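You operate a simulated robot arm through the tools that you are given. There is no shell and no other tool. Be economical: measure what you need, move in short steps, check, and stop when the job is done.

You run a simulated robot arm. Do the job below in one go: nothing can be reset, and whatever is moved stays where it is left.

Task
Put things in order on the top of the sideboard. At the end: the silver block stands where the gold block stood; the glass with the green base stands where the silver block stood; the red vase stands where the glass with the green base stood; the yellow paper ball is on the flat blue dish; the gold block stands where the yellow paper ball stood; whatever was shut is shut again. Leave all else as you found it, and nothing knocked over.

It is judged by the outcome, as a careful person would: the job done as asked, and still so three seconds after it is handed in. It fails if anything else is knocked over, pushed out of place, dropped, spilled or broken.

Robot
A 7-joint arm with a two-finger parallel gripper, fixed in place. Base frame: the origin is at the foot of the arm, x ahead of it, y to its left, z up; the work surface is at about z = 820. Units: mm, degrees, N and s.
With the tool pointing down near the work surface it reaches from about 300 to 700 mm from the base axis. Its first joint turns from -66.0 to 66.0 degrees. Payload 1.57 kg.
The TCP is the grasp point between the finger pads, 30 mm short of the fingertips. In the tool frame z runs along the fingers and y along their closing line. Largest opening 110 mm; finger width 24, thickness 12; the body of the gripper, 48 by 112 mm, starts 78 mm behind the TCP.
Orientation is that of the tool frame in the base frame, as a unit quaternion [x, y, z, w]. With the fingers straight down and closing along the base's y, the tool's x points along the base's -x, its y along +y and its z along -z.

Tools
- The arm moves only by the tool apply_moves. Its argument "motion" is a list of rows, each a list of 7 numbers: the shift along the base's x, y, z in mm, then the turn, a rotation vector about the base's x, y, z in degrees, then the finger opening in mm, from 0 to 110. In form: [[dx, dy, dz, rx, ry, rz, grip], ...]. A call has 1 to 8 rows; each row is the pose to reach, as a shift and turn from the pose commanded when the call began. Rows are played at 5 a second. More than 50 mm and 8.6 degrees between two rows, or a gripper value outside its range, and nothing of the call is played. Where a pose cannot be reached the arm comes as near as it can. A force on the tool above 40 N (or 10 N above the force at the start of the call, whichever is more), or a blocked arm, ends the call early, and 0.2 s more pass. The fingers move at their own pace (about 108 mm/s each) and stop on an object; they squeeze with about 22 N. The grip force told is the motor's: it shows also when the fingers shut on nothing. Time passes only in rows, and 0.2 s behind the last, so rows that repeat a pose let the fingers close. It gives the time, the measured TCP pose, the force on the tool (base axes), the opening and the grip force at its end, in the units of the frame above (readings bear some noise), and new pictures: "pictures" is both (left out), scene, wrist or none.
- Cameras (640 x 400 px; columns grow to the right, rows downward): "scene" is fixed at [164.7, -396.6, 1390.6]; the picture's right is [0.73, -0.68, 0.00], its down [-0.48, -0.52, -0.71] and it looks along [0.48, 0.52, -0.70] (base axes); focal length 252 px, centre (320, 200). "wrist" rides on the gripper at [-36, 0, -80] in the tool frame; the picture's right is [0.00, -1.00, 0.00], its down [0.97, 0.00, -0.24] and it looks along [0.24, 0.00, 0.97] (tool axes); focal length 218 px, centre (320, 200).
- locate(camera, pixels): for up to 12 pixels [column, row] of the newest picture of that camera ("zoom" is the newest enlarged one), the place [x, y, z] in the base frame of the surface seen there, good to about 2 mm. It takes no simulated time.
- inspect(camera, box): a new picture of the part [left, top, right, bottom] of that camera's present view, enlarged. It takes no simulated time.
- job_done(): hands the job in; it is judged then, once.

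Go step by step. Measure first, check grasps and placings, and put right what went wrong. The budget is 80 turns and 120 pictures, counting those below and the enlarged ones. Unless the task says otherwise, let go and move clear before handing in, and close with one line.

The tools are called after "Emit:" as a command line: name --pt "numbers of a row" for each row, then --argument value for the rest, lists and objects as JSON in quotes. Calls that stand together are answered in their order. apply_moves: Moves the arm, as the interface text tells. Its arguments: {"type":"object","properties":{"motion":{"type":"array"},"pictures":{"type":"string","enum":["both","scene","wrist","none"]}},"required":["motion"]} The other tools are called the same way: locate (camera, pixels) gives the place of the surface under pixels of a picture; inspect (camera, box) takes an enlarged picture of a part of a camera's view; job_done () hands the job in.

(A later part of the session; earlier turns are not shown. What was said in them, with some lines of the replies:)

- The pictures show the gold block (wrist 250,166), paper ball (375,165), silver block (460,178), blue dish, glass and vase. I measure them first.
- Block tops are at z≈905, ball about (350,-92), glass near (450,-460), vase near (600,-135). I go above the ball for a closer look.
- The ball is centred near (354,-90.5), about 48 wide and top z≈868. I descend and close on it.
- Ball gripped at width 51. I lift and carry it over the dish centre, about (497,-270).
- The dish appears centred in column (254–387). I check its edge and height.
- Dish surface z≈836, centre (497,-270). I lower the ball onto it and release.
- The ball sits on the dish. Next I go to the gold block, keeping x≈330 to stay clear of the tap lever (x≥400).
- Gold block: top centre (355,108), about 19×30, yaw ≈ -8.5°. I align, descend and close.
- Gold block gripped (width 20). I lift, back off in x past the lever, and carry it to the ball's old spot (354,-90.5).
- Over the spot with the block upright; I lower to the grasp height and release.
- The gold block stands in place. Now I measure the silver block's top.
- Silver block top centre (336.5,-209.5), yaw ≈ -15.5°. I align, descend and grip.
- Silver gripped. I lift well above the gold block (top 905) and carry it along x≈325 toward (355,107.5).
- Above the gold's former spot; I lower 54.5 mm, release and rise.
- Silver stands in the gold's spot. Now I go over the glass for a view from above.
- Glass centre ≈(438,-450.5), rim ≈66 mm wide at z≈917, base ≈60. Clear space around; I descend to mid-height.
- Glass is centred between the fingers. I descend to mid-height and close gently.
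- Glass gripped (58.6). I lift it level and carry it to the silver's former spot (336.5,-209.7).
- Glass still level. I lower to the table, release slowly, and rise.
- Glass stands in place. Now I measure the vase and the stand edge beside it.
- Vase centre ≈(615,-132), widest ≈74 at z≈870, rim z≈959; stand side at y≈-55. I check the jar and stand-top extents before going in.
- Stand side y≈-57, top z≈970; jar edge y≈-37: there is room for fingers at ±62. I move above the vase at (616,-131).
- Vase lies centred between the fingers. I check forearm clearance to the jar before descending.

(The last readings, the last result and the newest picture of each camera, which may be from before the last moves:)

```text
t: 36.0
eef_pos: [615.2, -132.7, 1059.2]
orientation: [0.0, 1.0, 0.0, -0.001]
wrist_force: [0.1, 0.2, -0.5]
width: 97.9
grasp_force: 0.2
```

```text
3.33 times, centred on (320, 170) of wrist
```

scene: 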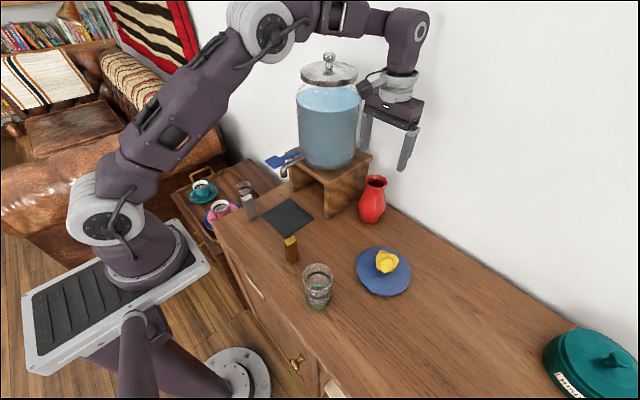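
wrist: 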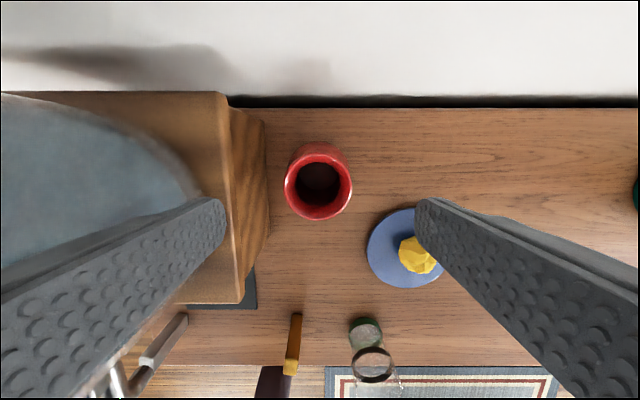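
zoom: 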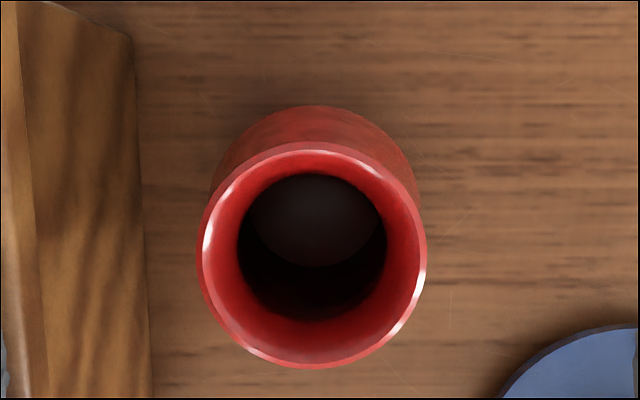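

Lowering straight down would bring the forearm (surface at (492,-84,1322)) into the jar's space. Instead I tilt the tool 20° and turn it 45°, so the wrist comes in from the -x,-y side, while backing off.

Emit:
apply_moves --pt "-10 -12 10 1.12 -2.71 6.36 98" --pt "-20 -24 20 2.24 -5.41 12.72 98" --pt "-30 -36 20 3.36 -8.12 19.08 98" --pt "-40 -48 20 4.49 -10.83 25.45 98" --pt "-50 -60 20 5.61 -13.54 31.81 98" --pt "-60 -70 20 6.73 -16.24 38.17 98" --pt "-60 -70 20 7.85 -18.95 44.53 98" --pt "-60 -70 20 7.85 -18.95 44.53 98"

```text
t: 37.8
eef_pos: [556.1, -201.8, 1080.4]
orientation: [-0.377, 0.91, 0.067, 0.161]
wrist_force: [-0.2, -0.4, 0.6]
width: 97.9
grasp_force: 0.1
```

scene: 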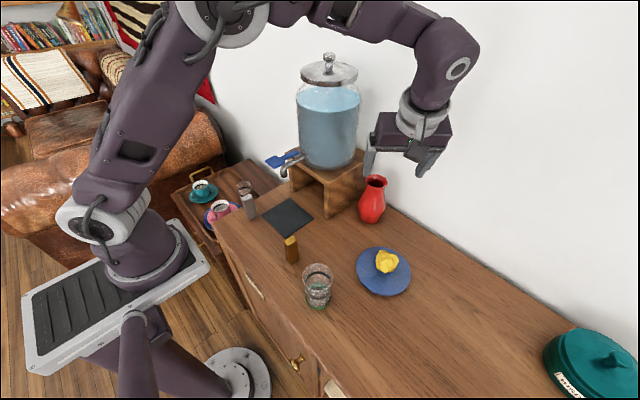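
wrist: 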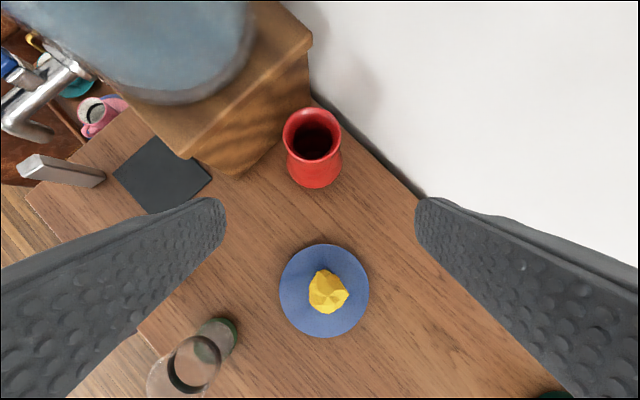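

The tilted pose works; the vase is ahead at wrist (312,145). I move above it at z≈1010.

Emit:
apply_moves --pt "20 23 -15 0 0 0 98" --pt "40 46 -35 0 0 0 98" --pt "60.5 70 -60 0 0 0 98" --pt "60.5 70 -70 0 0 0 98" --pt "60.5 70 -70 0 0 0 98"

```text
t: 39.0
eef_pos: [617.2, -132.3, 1007.4]
orientation: [-0.377, 0.91, 0.066, 0.159]
wrist_force: [-0.1, 0.1, -0.4]
width: 97.7
grasp_force: 0.0
```

scene: 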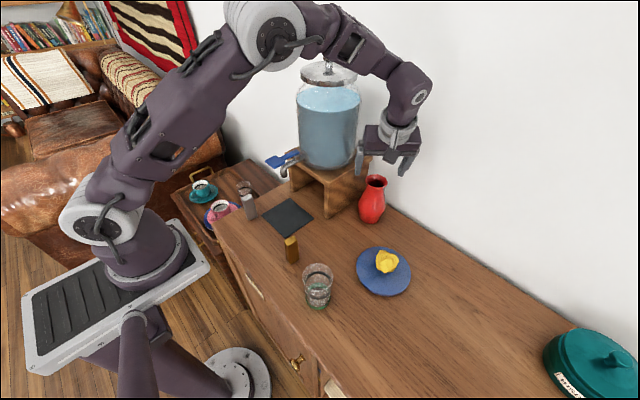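
wrist: 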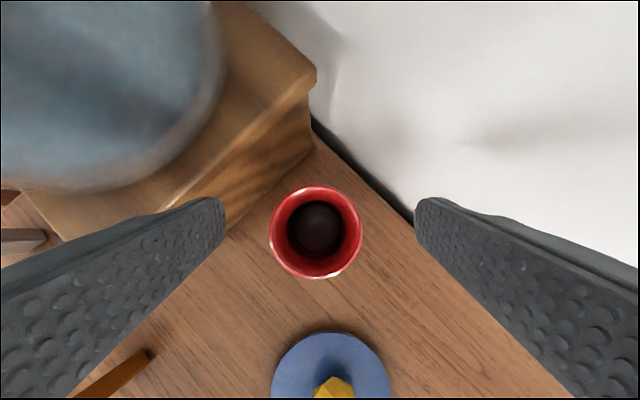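

Rim is nearly centred (315,233). I check the forearm's clearance to the jar.

Emit:
inspect --camera "scene" --box '[250, 0, 450, 200]'

Emit:
locate --camera "scene" --pixels '[[330, 40], [345, 60], [365, 65], [390, 80], [300, 30], [375, 75], [350, 35], [385, 50], [410, 75], [270, 40]]'

```text
2.00 times, centred on (350, 100) of scene
```

zoom: 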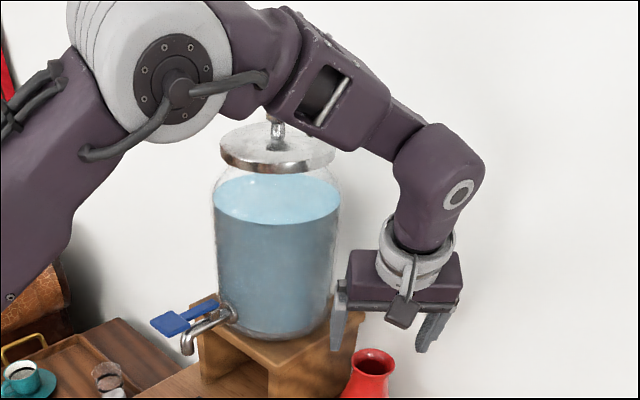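

```text
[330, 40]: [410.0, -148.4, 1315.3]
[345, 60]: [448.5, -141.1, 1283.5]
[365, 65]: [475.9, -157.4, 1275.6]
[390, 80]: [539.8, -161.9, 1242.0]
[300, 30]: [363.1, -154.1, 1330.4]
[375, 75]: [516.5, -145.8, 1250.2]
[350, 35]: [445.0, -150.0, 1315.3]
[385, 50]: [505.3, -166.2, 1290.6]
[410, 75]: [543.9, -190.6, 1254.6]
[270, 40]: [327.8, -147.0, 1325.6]
```

Forearm stays at y≲-60 and x≲520 here, about 70 mm clear of the jar. I descend to z≈896 and grip the body of the vase.

Emit:
apply_moves --pt "-1.5 1.5 -30 0 0 0 98" --pt "-1.5 1.5 -60 0 0 0 98" --pt "-1.5 1.5 -85 0 0 0 98" --pt "-1.5 1.5 -85 0 0 0 98"

```text
t: 40.0
eef_pos: [616.5, -130.6, 922.3]
orientation: [-0.376, 0.91, 0.066, 0.161]
wrist_force: [0.9, 1.0, 0.4]
width: 97.9
grasp_force: 0.0
```

scene: 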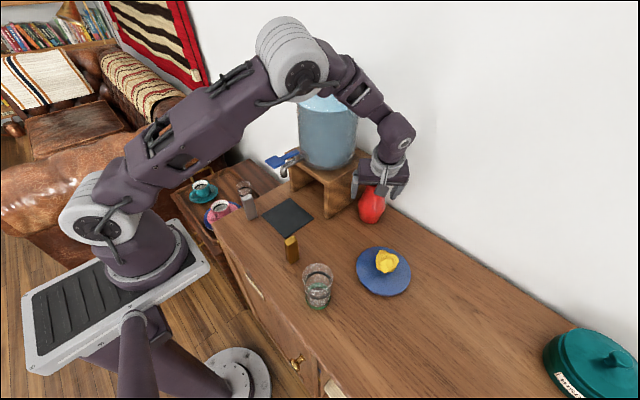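
wrist: 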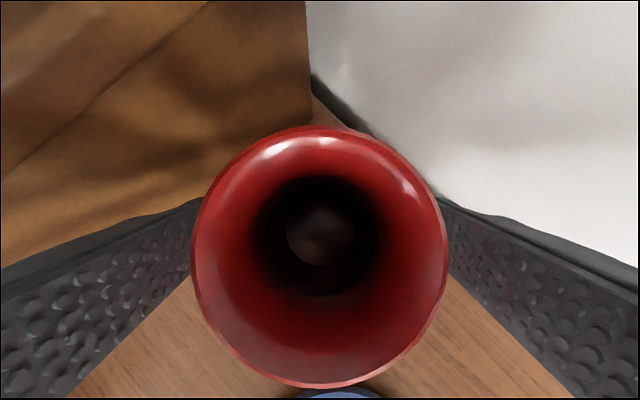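

Centred and no contact. I go down the last 27 mm and close.

Emit:
apply_moves --pt "0 0 -15 0 0 0 98" --pt "0 0 -27 0 0 0 98" --pt "0 0 -27 0 0 0 85" --pt "0 0 -27 0 0 0 74" --pt "0 0 -27 0 0 0 66" --pt "0 0 -27 0 0 0 62" --pt "0 0 -27 0 0 0 62"

```text
t: 41.6
eef_pos: [616.4, -129.9, 896.9]
orientation: [-0.377, 0.91, 0.066, 0.161]
wrist_force: [2.2, 3.8, 6.9]
width: 72.5
grasp_force: 21.8
```

scene: 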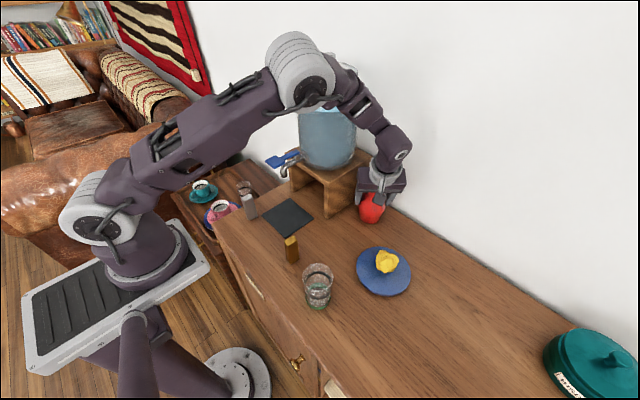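
wrist: 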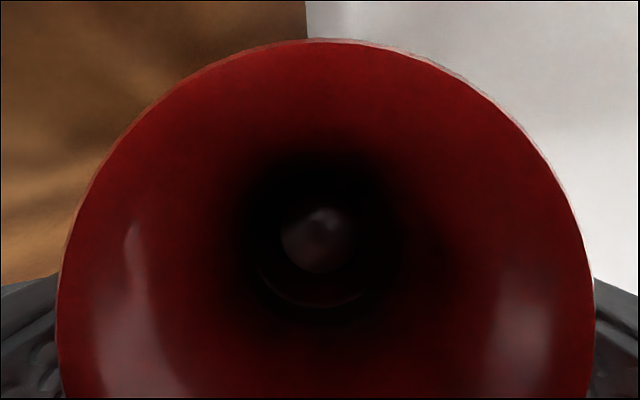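

Gripped at 72.5 with a small upward reaction. I test-lift by 15 mm.

Emit:
apply_moves --pt "0 0 5 0 0 0 62" --pt "0 0 15 0 0 0 62" --pt "0 0 15 0 0 0 62"

Emit:
inspect --camera "scene" --box '[320, 130, 440, 240]'

```text
t: 42.4
eef_pos: [614.9, -130.5, 911.9]
orientation: [-0.377, 0.91, 0.067, 0.16]
wrist_force: [0.9, -0.8, -5.1]
width: 70.4
grasp_force: 21.7
```

scene: 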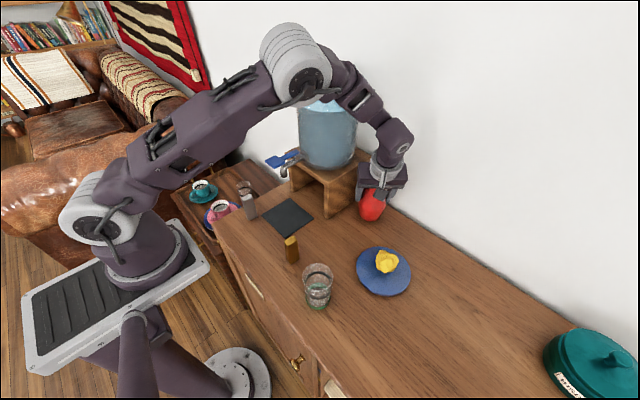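
wrist: 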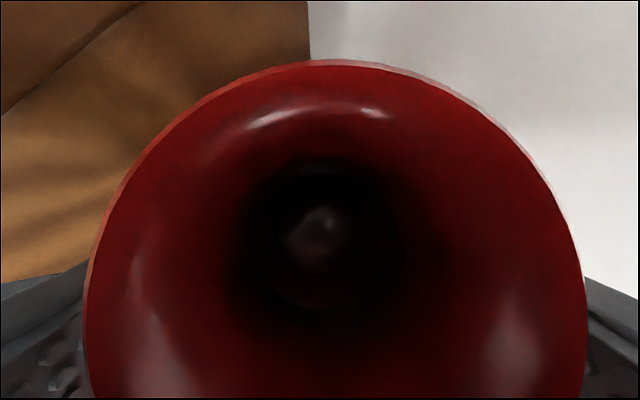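

```text
3.64 times, centred on (380, 185) of scene
```

zoom: 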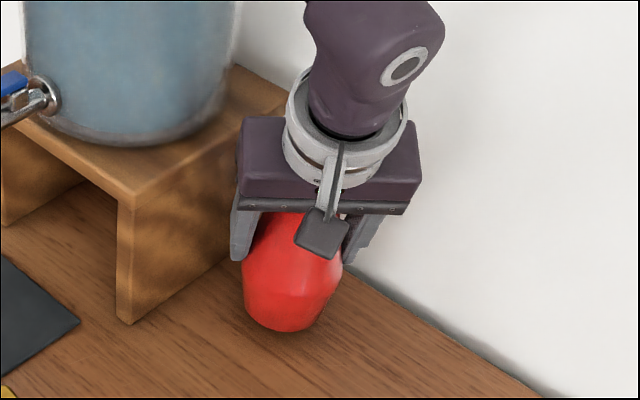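

The vase slid slightly (70.4 mm, pads above its widest part). I set it back down, open, and regrip about 6 mm lower.

Emit:
apply_moves --pt "0 0 -6 0 0 0 62" --pt "0 0 -11 0 0 0 62" --pt "0 0 -11 0 0 0 72" --pt "0 0 -11 0 0 0 84" --pt "0 0 -11 0 0 0 98" --pt "0 0 -11 0 0 0 98"

```text
t: 43.8
eef_pos: [615.1, -128.6, 902.4]
orientation: [-0.376, 0.91, 0.066, 0.161]
wrist_force: [-0.2, 0.2, 0.3]
width: 97.9
grasp_force: 0.2
```

scene: 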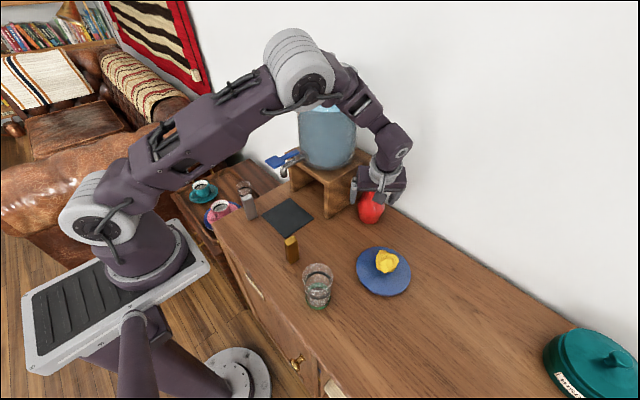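
wrist: 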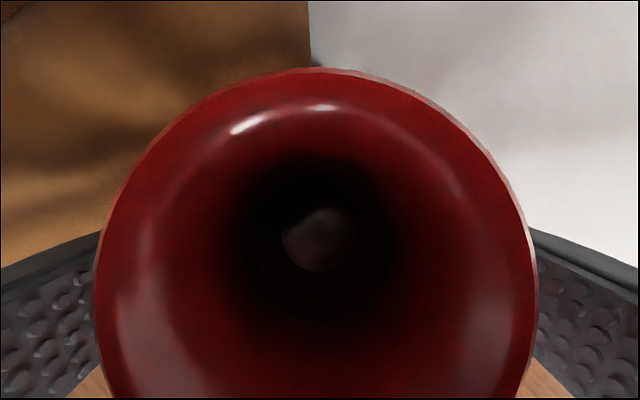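

Vase stands freely. I lower 12 mm in small steps, watching force, and close again.

Emit:
apply_moves --pt "0.5 -1 -4 0 0 0 98" --pt "1 -1 -8 0 0 0 98" --pt "1 -1 -12.5 0 0 0 98" --pt "1 -1 -12.5 0 0 0 98" --pictures "none"

Emit:
apply_moves --pt "0 0 0 0 0 0 85" --pt "0 0 0 0 0 0 78" --pt "0 0 0 0 0 0 68" --pt "0 0 0 0 0 0 62" --pt "0 0 0 0 0 0 60" --pictures "wrist"

```text
t: 44.8
eef_pos: [616.4, -131.3, 889.1]
orientation: [-0.377, 0.91, 0.067, 0.16]
wrist_force: [0.4, -0.3, -0.1]
width: 98.1
grasp_force: 0.2
```

```text
t: 46.0
eef_pos: [617.2, -130.9, 888.8]
orientation: [-0.377, 0.91, 0.067, 0.161]
wrist_force: [2.2, 0.7, 0.1]
width: 75.5
grasp_force: 21.9
```

wrist: 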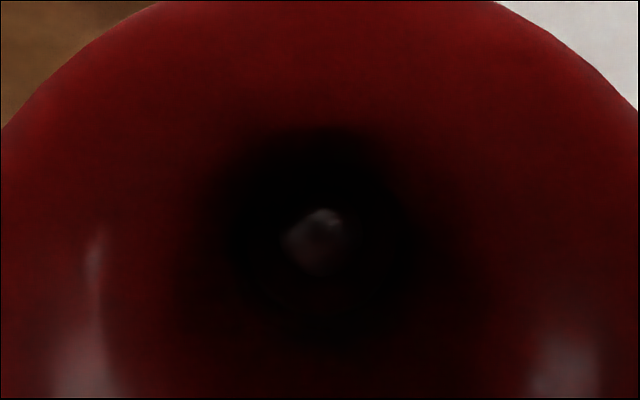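

Now width 75.5 and no vertical reaction, so it is gripped at the widest part. Test-lift.

Emit:
apply_moves --pt "0 0 6 0 0 0 60" --pt "0 0 15 0 0 0 60" --pt "0 0 25 0 0 0 60" --pt "0 0 25 0 0 0 60" --pt "0 0 25 0 0 0 60"

```text
t: 47.2
eef_pos: [615.6, -130.9, 914.8]
orientation: [-0.377, 0.91, 0.066, 0.161]
wrist_force: [-0.6, -0.6, -4.9]
width: 75.5
grasp_force: 21.9
```

scene: 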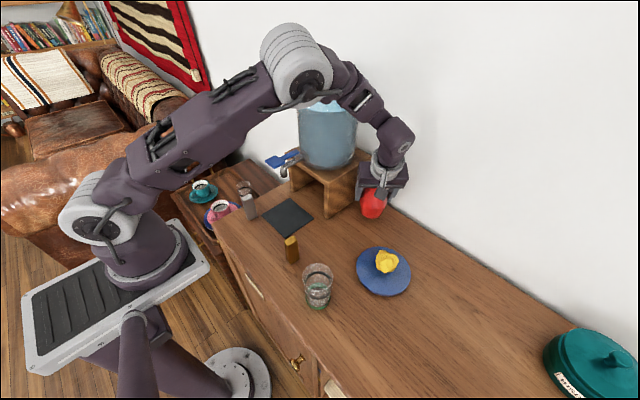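
wrist: 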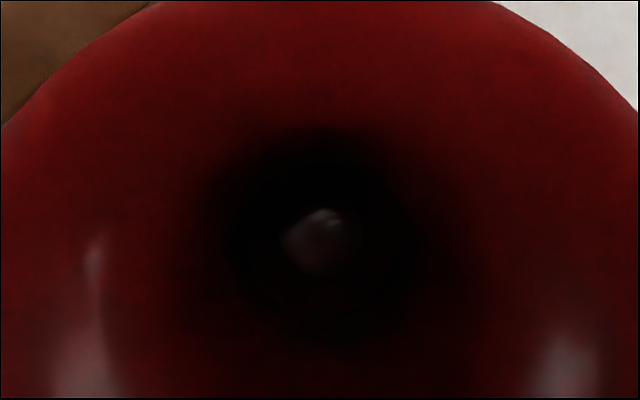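

No slip (75.5, 4.9 N load). I lift higher and carry away from the stand toward the glass's old spot.

Emit:
apply_moves --pt "0 0 25 0 0 0 60" --pt "-2 -4 55 0 0 0 60" --pt "-13 -24 80 0 0 0 60" --pt "-30 -54 85 0 0 0 60" --pt "-50 -90 85 0 0 0 60" --pt "-70 -126 85 0 0 0 60" --pt "-88 -159 85 0 0 0 60" --pt "-95 -171 85 0 0 0 60"

```text
t: 49.0
eef_pos: [520.8, -303.5, 998.3]
orientation: [-0.377, 0.91, 0.067, 0.16]
wrist_force: [-0.1, 0.4, -4.5]
width: 75.4
grasp_force: 21.4
```

scene: 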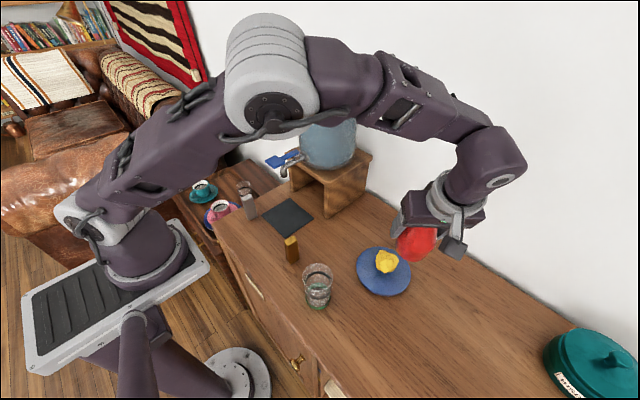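
wrist: 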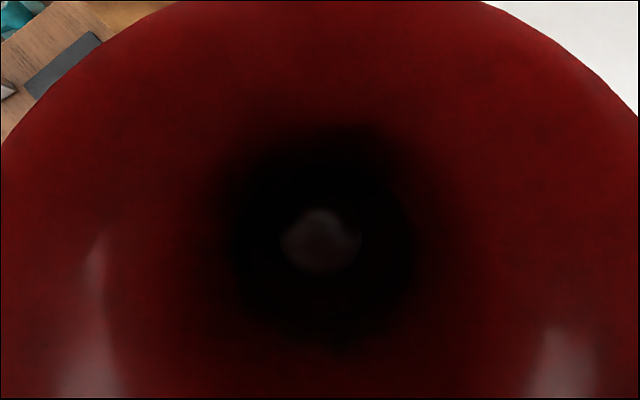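

Steady hold. I continue to (438,-451), turning about the vertical by -45° on the way.

Emit:
apply_moves --pt "-8 -15 0 0 0 -5 60" --pt "-20 -36 0 0 0 -11 60" --pt "-33 -60 0 0 0 -18 60" --pt "-46 -84 0 0 0 -25 60" --pt "-59 -108 0 0 0 -32 60" --pt "-71 -129 -5 0 0 -39 60" --pt "-80 -144 -15 0 0 -43 60" --pt "-83 -149.5 -25 0 0 -45 60"

```text
t: 50.8
eef_pos: [440.0, -450.5, 974.0]
orientation: [0.0, 0.985, 0.001, 0.174]
wrist_force: [0.5, 0.9, -5.4]
width: 75.2
grasp_force: 21.8
```

scene: 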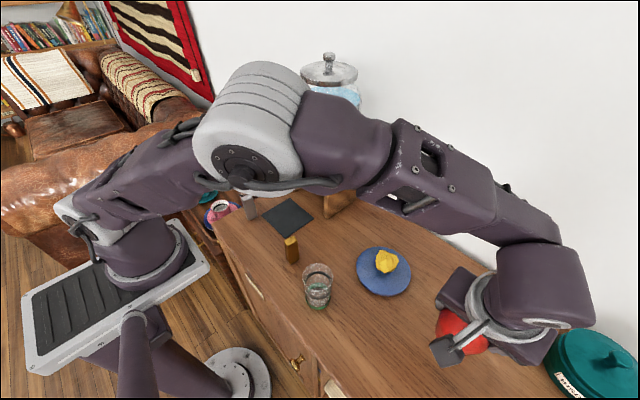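
wrist: 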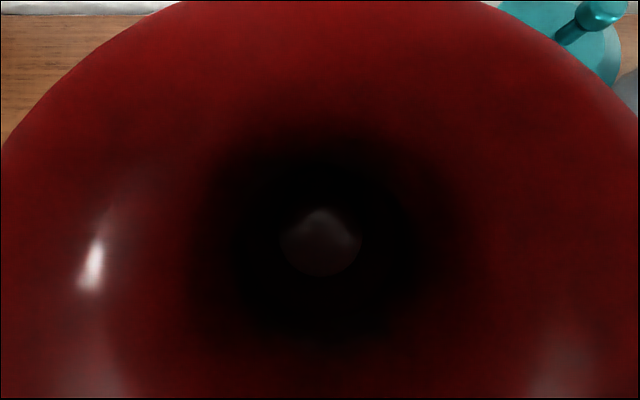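

Over the target with a steady grip. I lower 84 mm and release.

Emit:
apply_moves --pt "0 0 -35 0 0 0 60" --pt "0 0 -65 0 0 0 60" --pt "0 0 -79 0 0 0 60" --pt "0 0 -84 0 0 0 60" --pt "0 0 -84.5 0 0 0 60" --pictures "scene"

```text
t: 52.0
eef_pos: [437.6, -451.7, 889.3]
orientation: [0.0, 0.985, -0.001, 0.174]
wrist_force: [-0.7, 2.1, 7.1]
width: 75.0
grasp_force: 21.8
```

scene: 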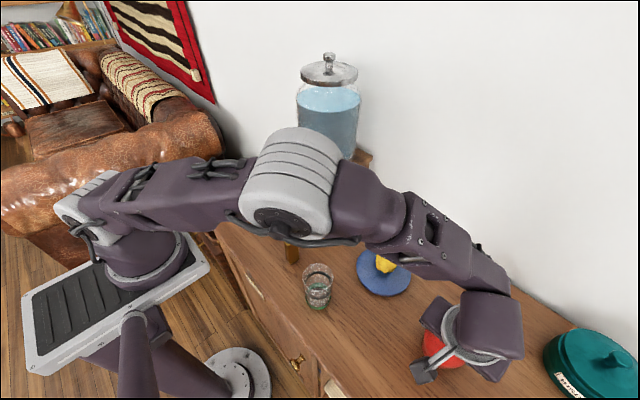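

The 7 N upward force shows the vase rests on the top. I open slowly and rise straight up.

Emit:
apply_moves --pt "0 0 0.5 0 0 0 76" --pt "0 0 0.5 0 0 0 82" --pt "0 0 0.5 0 0 0 92" --pt "0 0 0.5 0 0 0 102" --pt "0 0 0.5 0 0 0 102" --pictures "none"

Emit:
apply_moves --pt "0 0 30 0 0 0 102" --pt "0 0 70 0 0 0 102" --pt "0 0 110 0 0 0 102" --pt "0 0 150 0 0 0 102" --pt "-40 30 170 0 0 0 102" --pt "-75 60 180 0 0 0 102" --pt "-100 95 180 0 0 0 102" --pt "-100 95 180 0 0 0 102"

```text
t: 53.2
eef_pos: [437.4, -451.7, 888.4]
orientation: [0.001, 0.985, 0.0, 0.173]
wrist_force: [0.1, -0.1, 0.0]
width: 101.9
grasp_force: 0.1
```

```text
refused: row 5 steps farther than a row can; nothing moved
```

Emit:
apply_moves --pt "0 0 30 0 0 0 102" --pt "0 0 70 0 0 0 102" --pt "0 0 110 0 0 0 102" --pt "0 0 150 0 0 0 102" --pt "-25 25 170 0 0 0 102" --pt "-50 55 180 0 0 0 102" --pt "-75 90 180 0 0 0 102" --pt "-75 90 180 0 0 0 102"

```text
t: 55.0
eef_pos: [361.0, -361.9, 1069.0]
orientation: [-0.001, 0.985, 0.001, 0.174]
wrist_force: [0.7, 0.9, -0.1]
width: 101.8
grasp_force: 0.1
```

scene: 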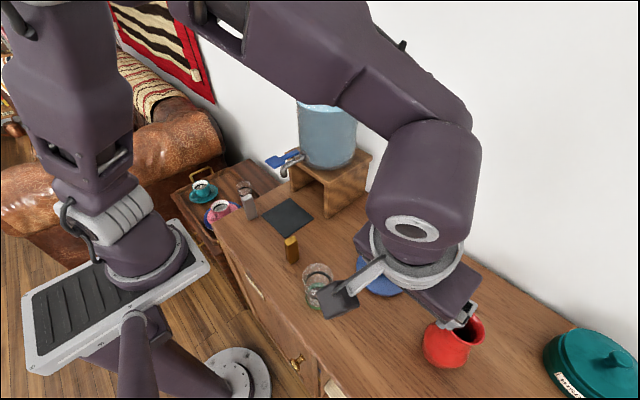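
wrist: 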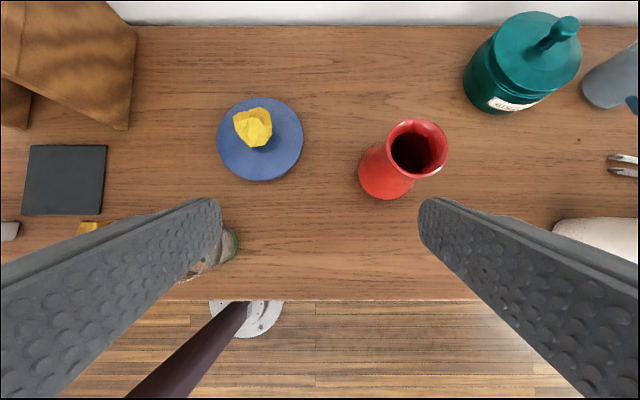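

All upright. I straighten the tool and retract high to see the whole top.

Emit:
apply_moves --pt "-5 30 20 0 6 0 102" --pt "-10 70 40 0 13 0 102" --pt "-12 115 50 0 20 0 105" --pt "-12 160 60 0 20 0 110" --pt "-12 205 66 0 20 0 110" --pt "-12 250 66 0 20 0 110" --pt "-12 295 66 0 20 0 110" --pt "-12 340 66 0 20 0 110"

Emit:
inspect --camera "scene" --box '[200, 140, 520, 380]'

Emit:
locate --camera "scene" --pixels '[[436, 362], [430, 345], [424, 350], [445, 363], [452, 330], [318, 300], [318, 290], [387, 262], [250, 198], [291, 240], [322, 307]]'

```text
t: 56.8
eef_pos: [350.8, -18.5, 1136.6]
orientation: [0.001, 1.0, 0.0, 0.0]
wrist_force: [0.3, -0.1, -0.5]
width: 110.1
grasp_force: 0.1
```

scene: 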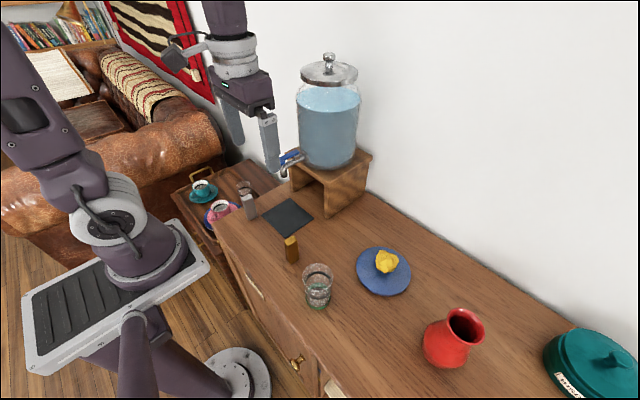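
wrist: 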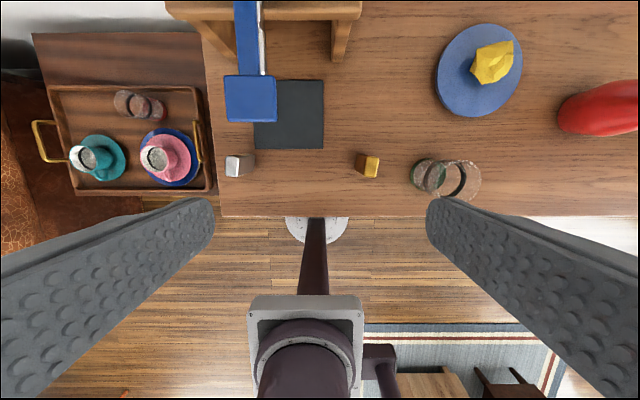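

```text
1.67 times, centred on (360, 260) of scene
```

zoom: 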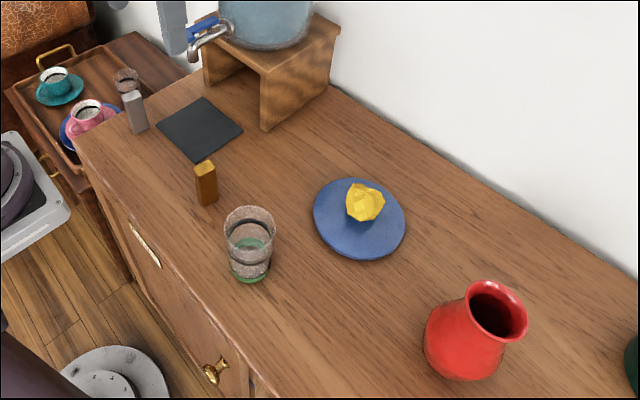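

```text
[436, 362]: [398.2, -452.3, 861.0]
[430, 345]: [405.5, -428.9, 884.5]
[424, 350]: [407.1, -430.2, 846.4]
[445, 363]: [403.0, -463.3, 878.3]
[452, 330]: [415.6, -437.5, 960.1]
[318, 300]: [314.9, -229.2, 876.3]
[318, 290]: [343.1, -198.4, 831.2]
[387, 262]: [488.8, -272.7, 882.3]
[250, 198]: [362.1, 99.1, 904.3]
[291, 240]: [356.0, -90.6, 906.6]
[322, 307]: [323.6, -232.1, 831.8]
```

The pictures show everything upright and in place: silver block (250,205), gold block (291,248), glass (318,287), ball on the dish (387,262), vase (453,340). The arm is clear and nothing else has moved, so I hand in.

Emit:
job_done

```text
The job is handed in.
```

All five things are where you asked: silver block, gold block, glass and red vase on their new spots, and the paper ball on the blue dish. Nothing had to be opened and nothing was knocked over; the vase slipped a few millimetres in the first grip, so I set it down and gripped it again lower.
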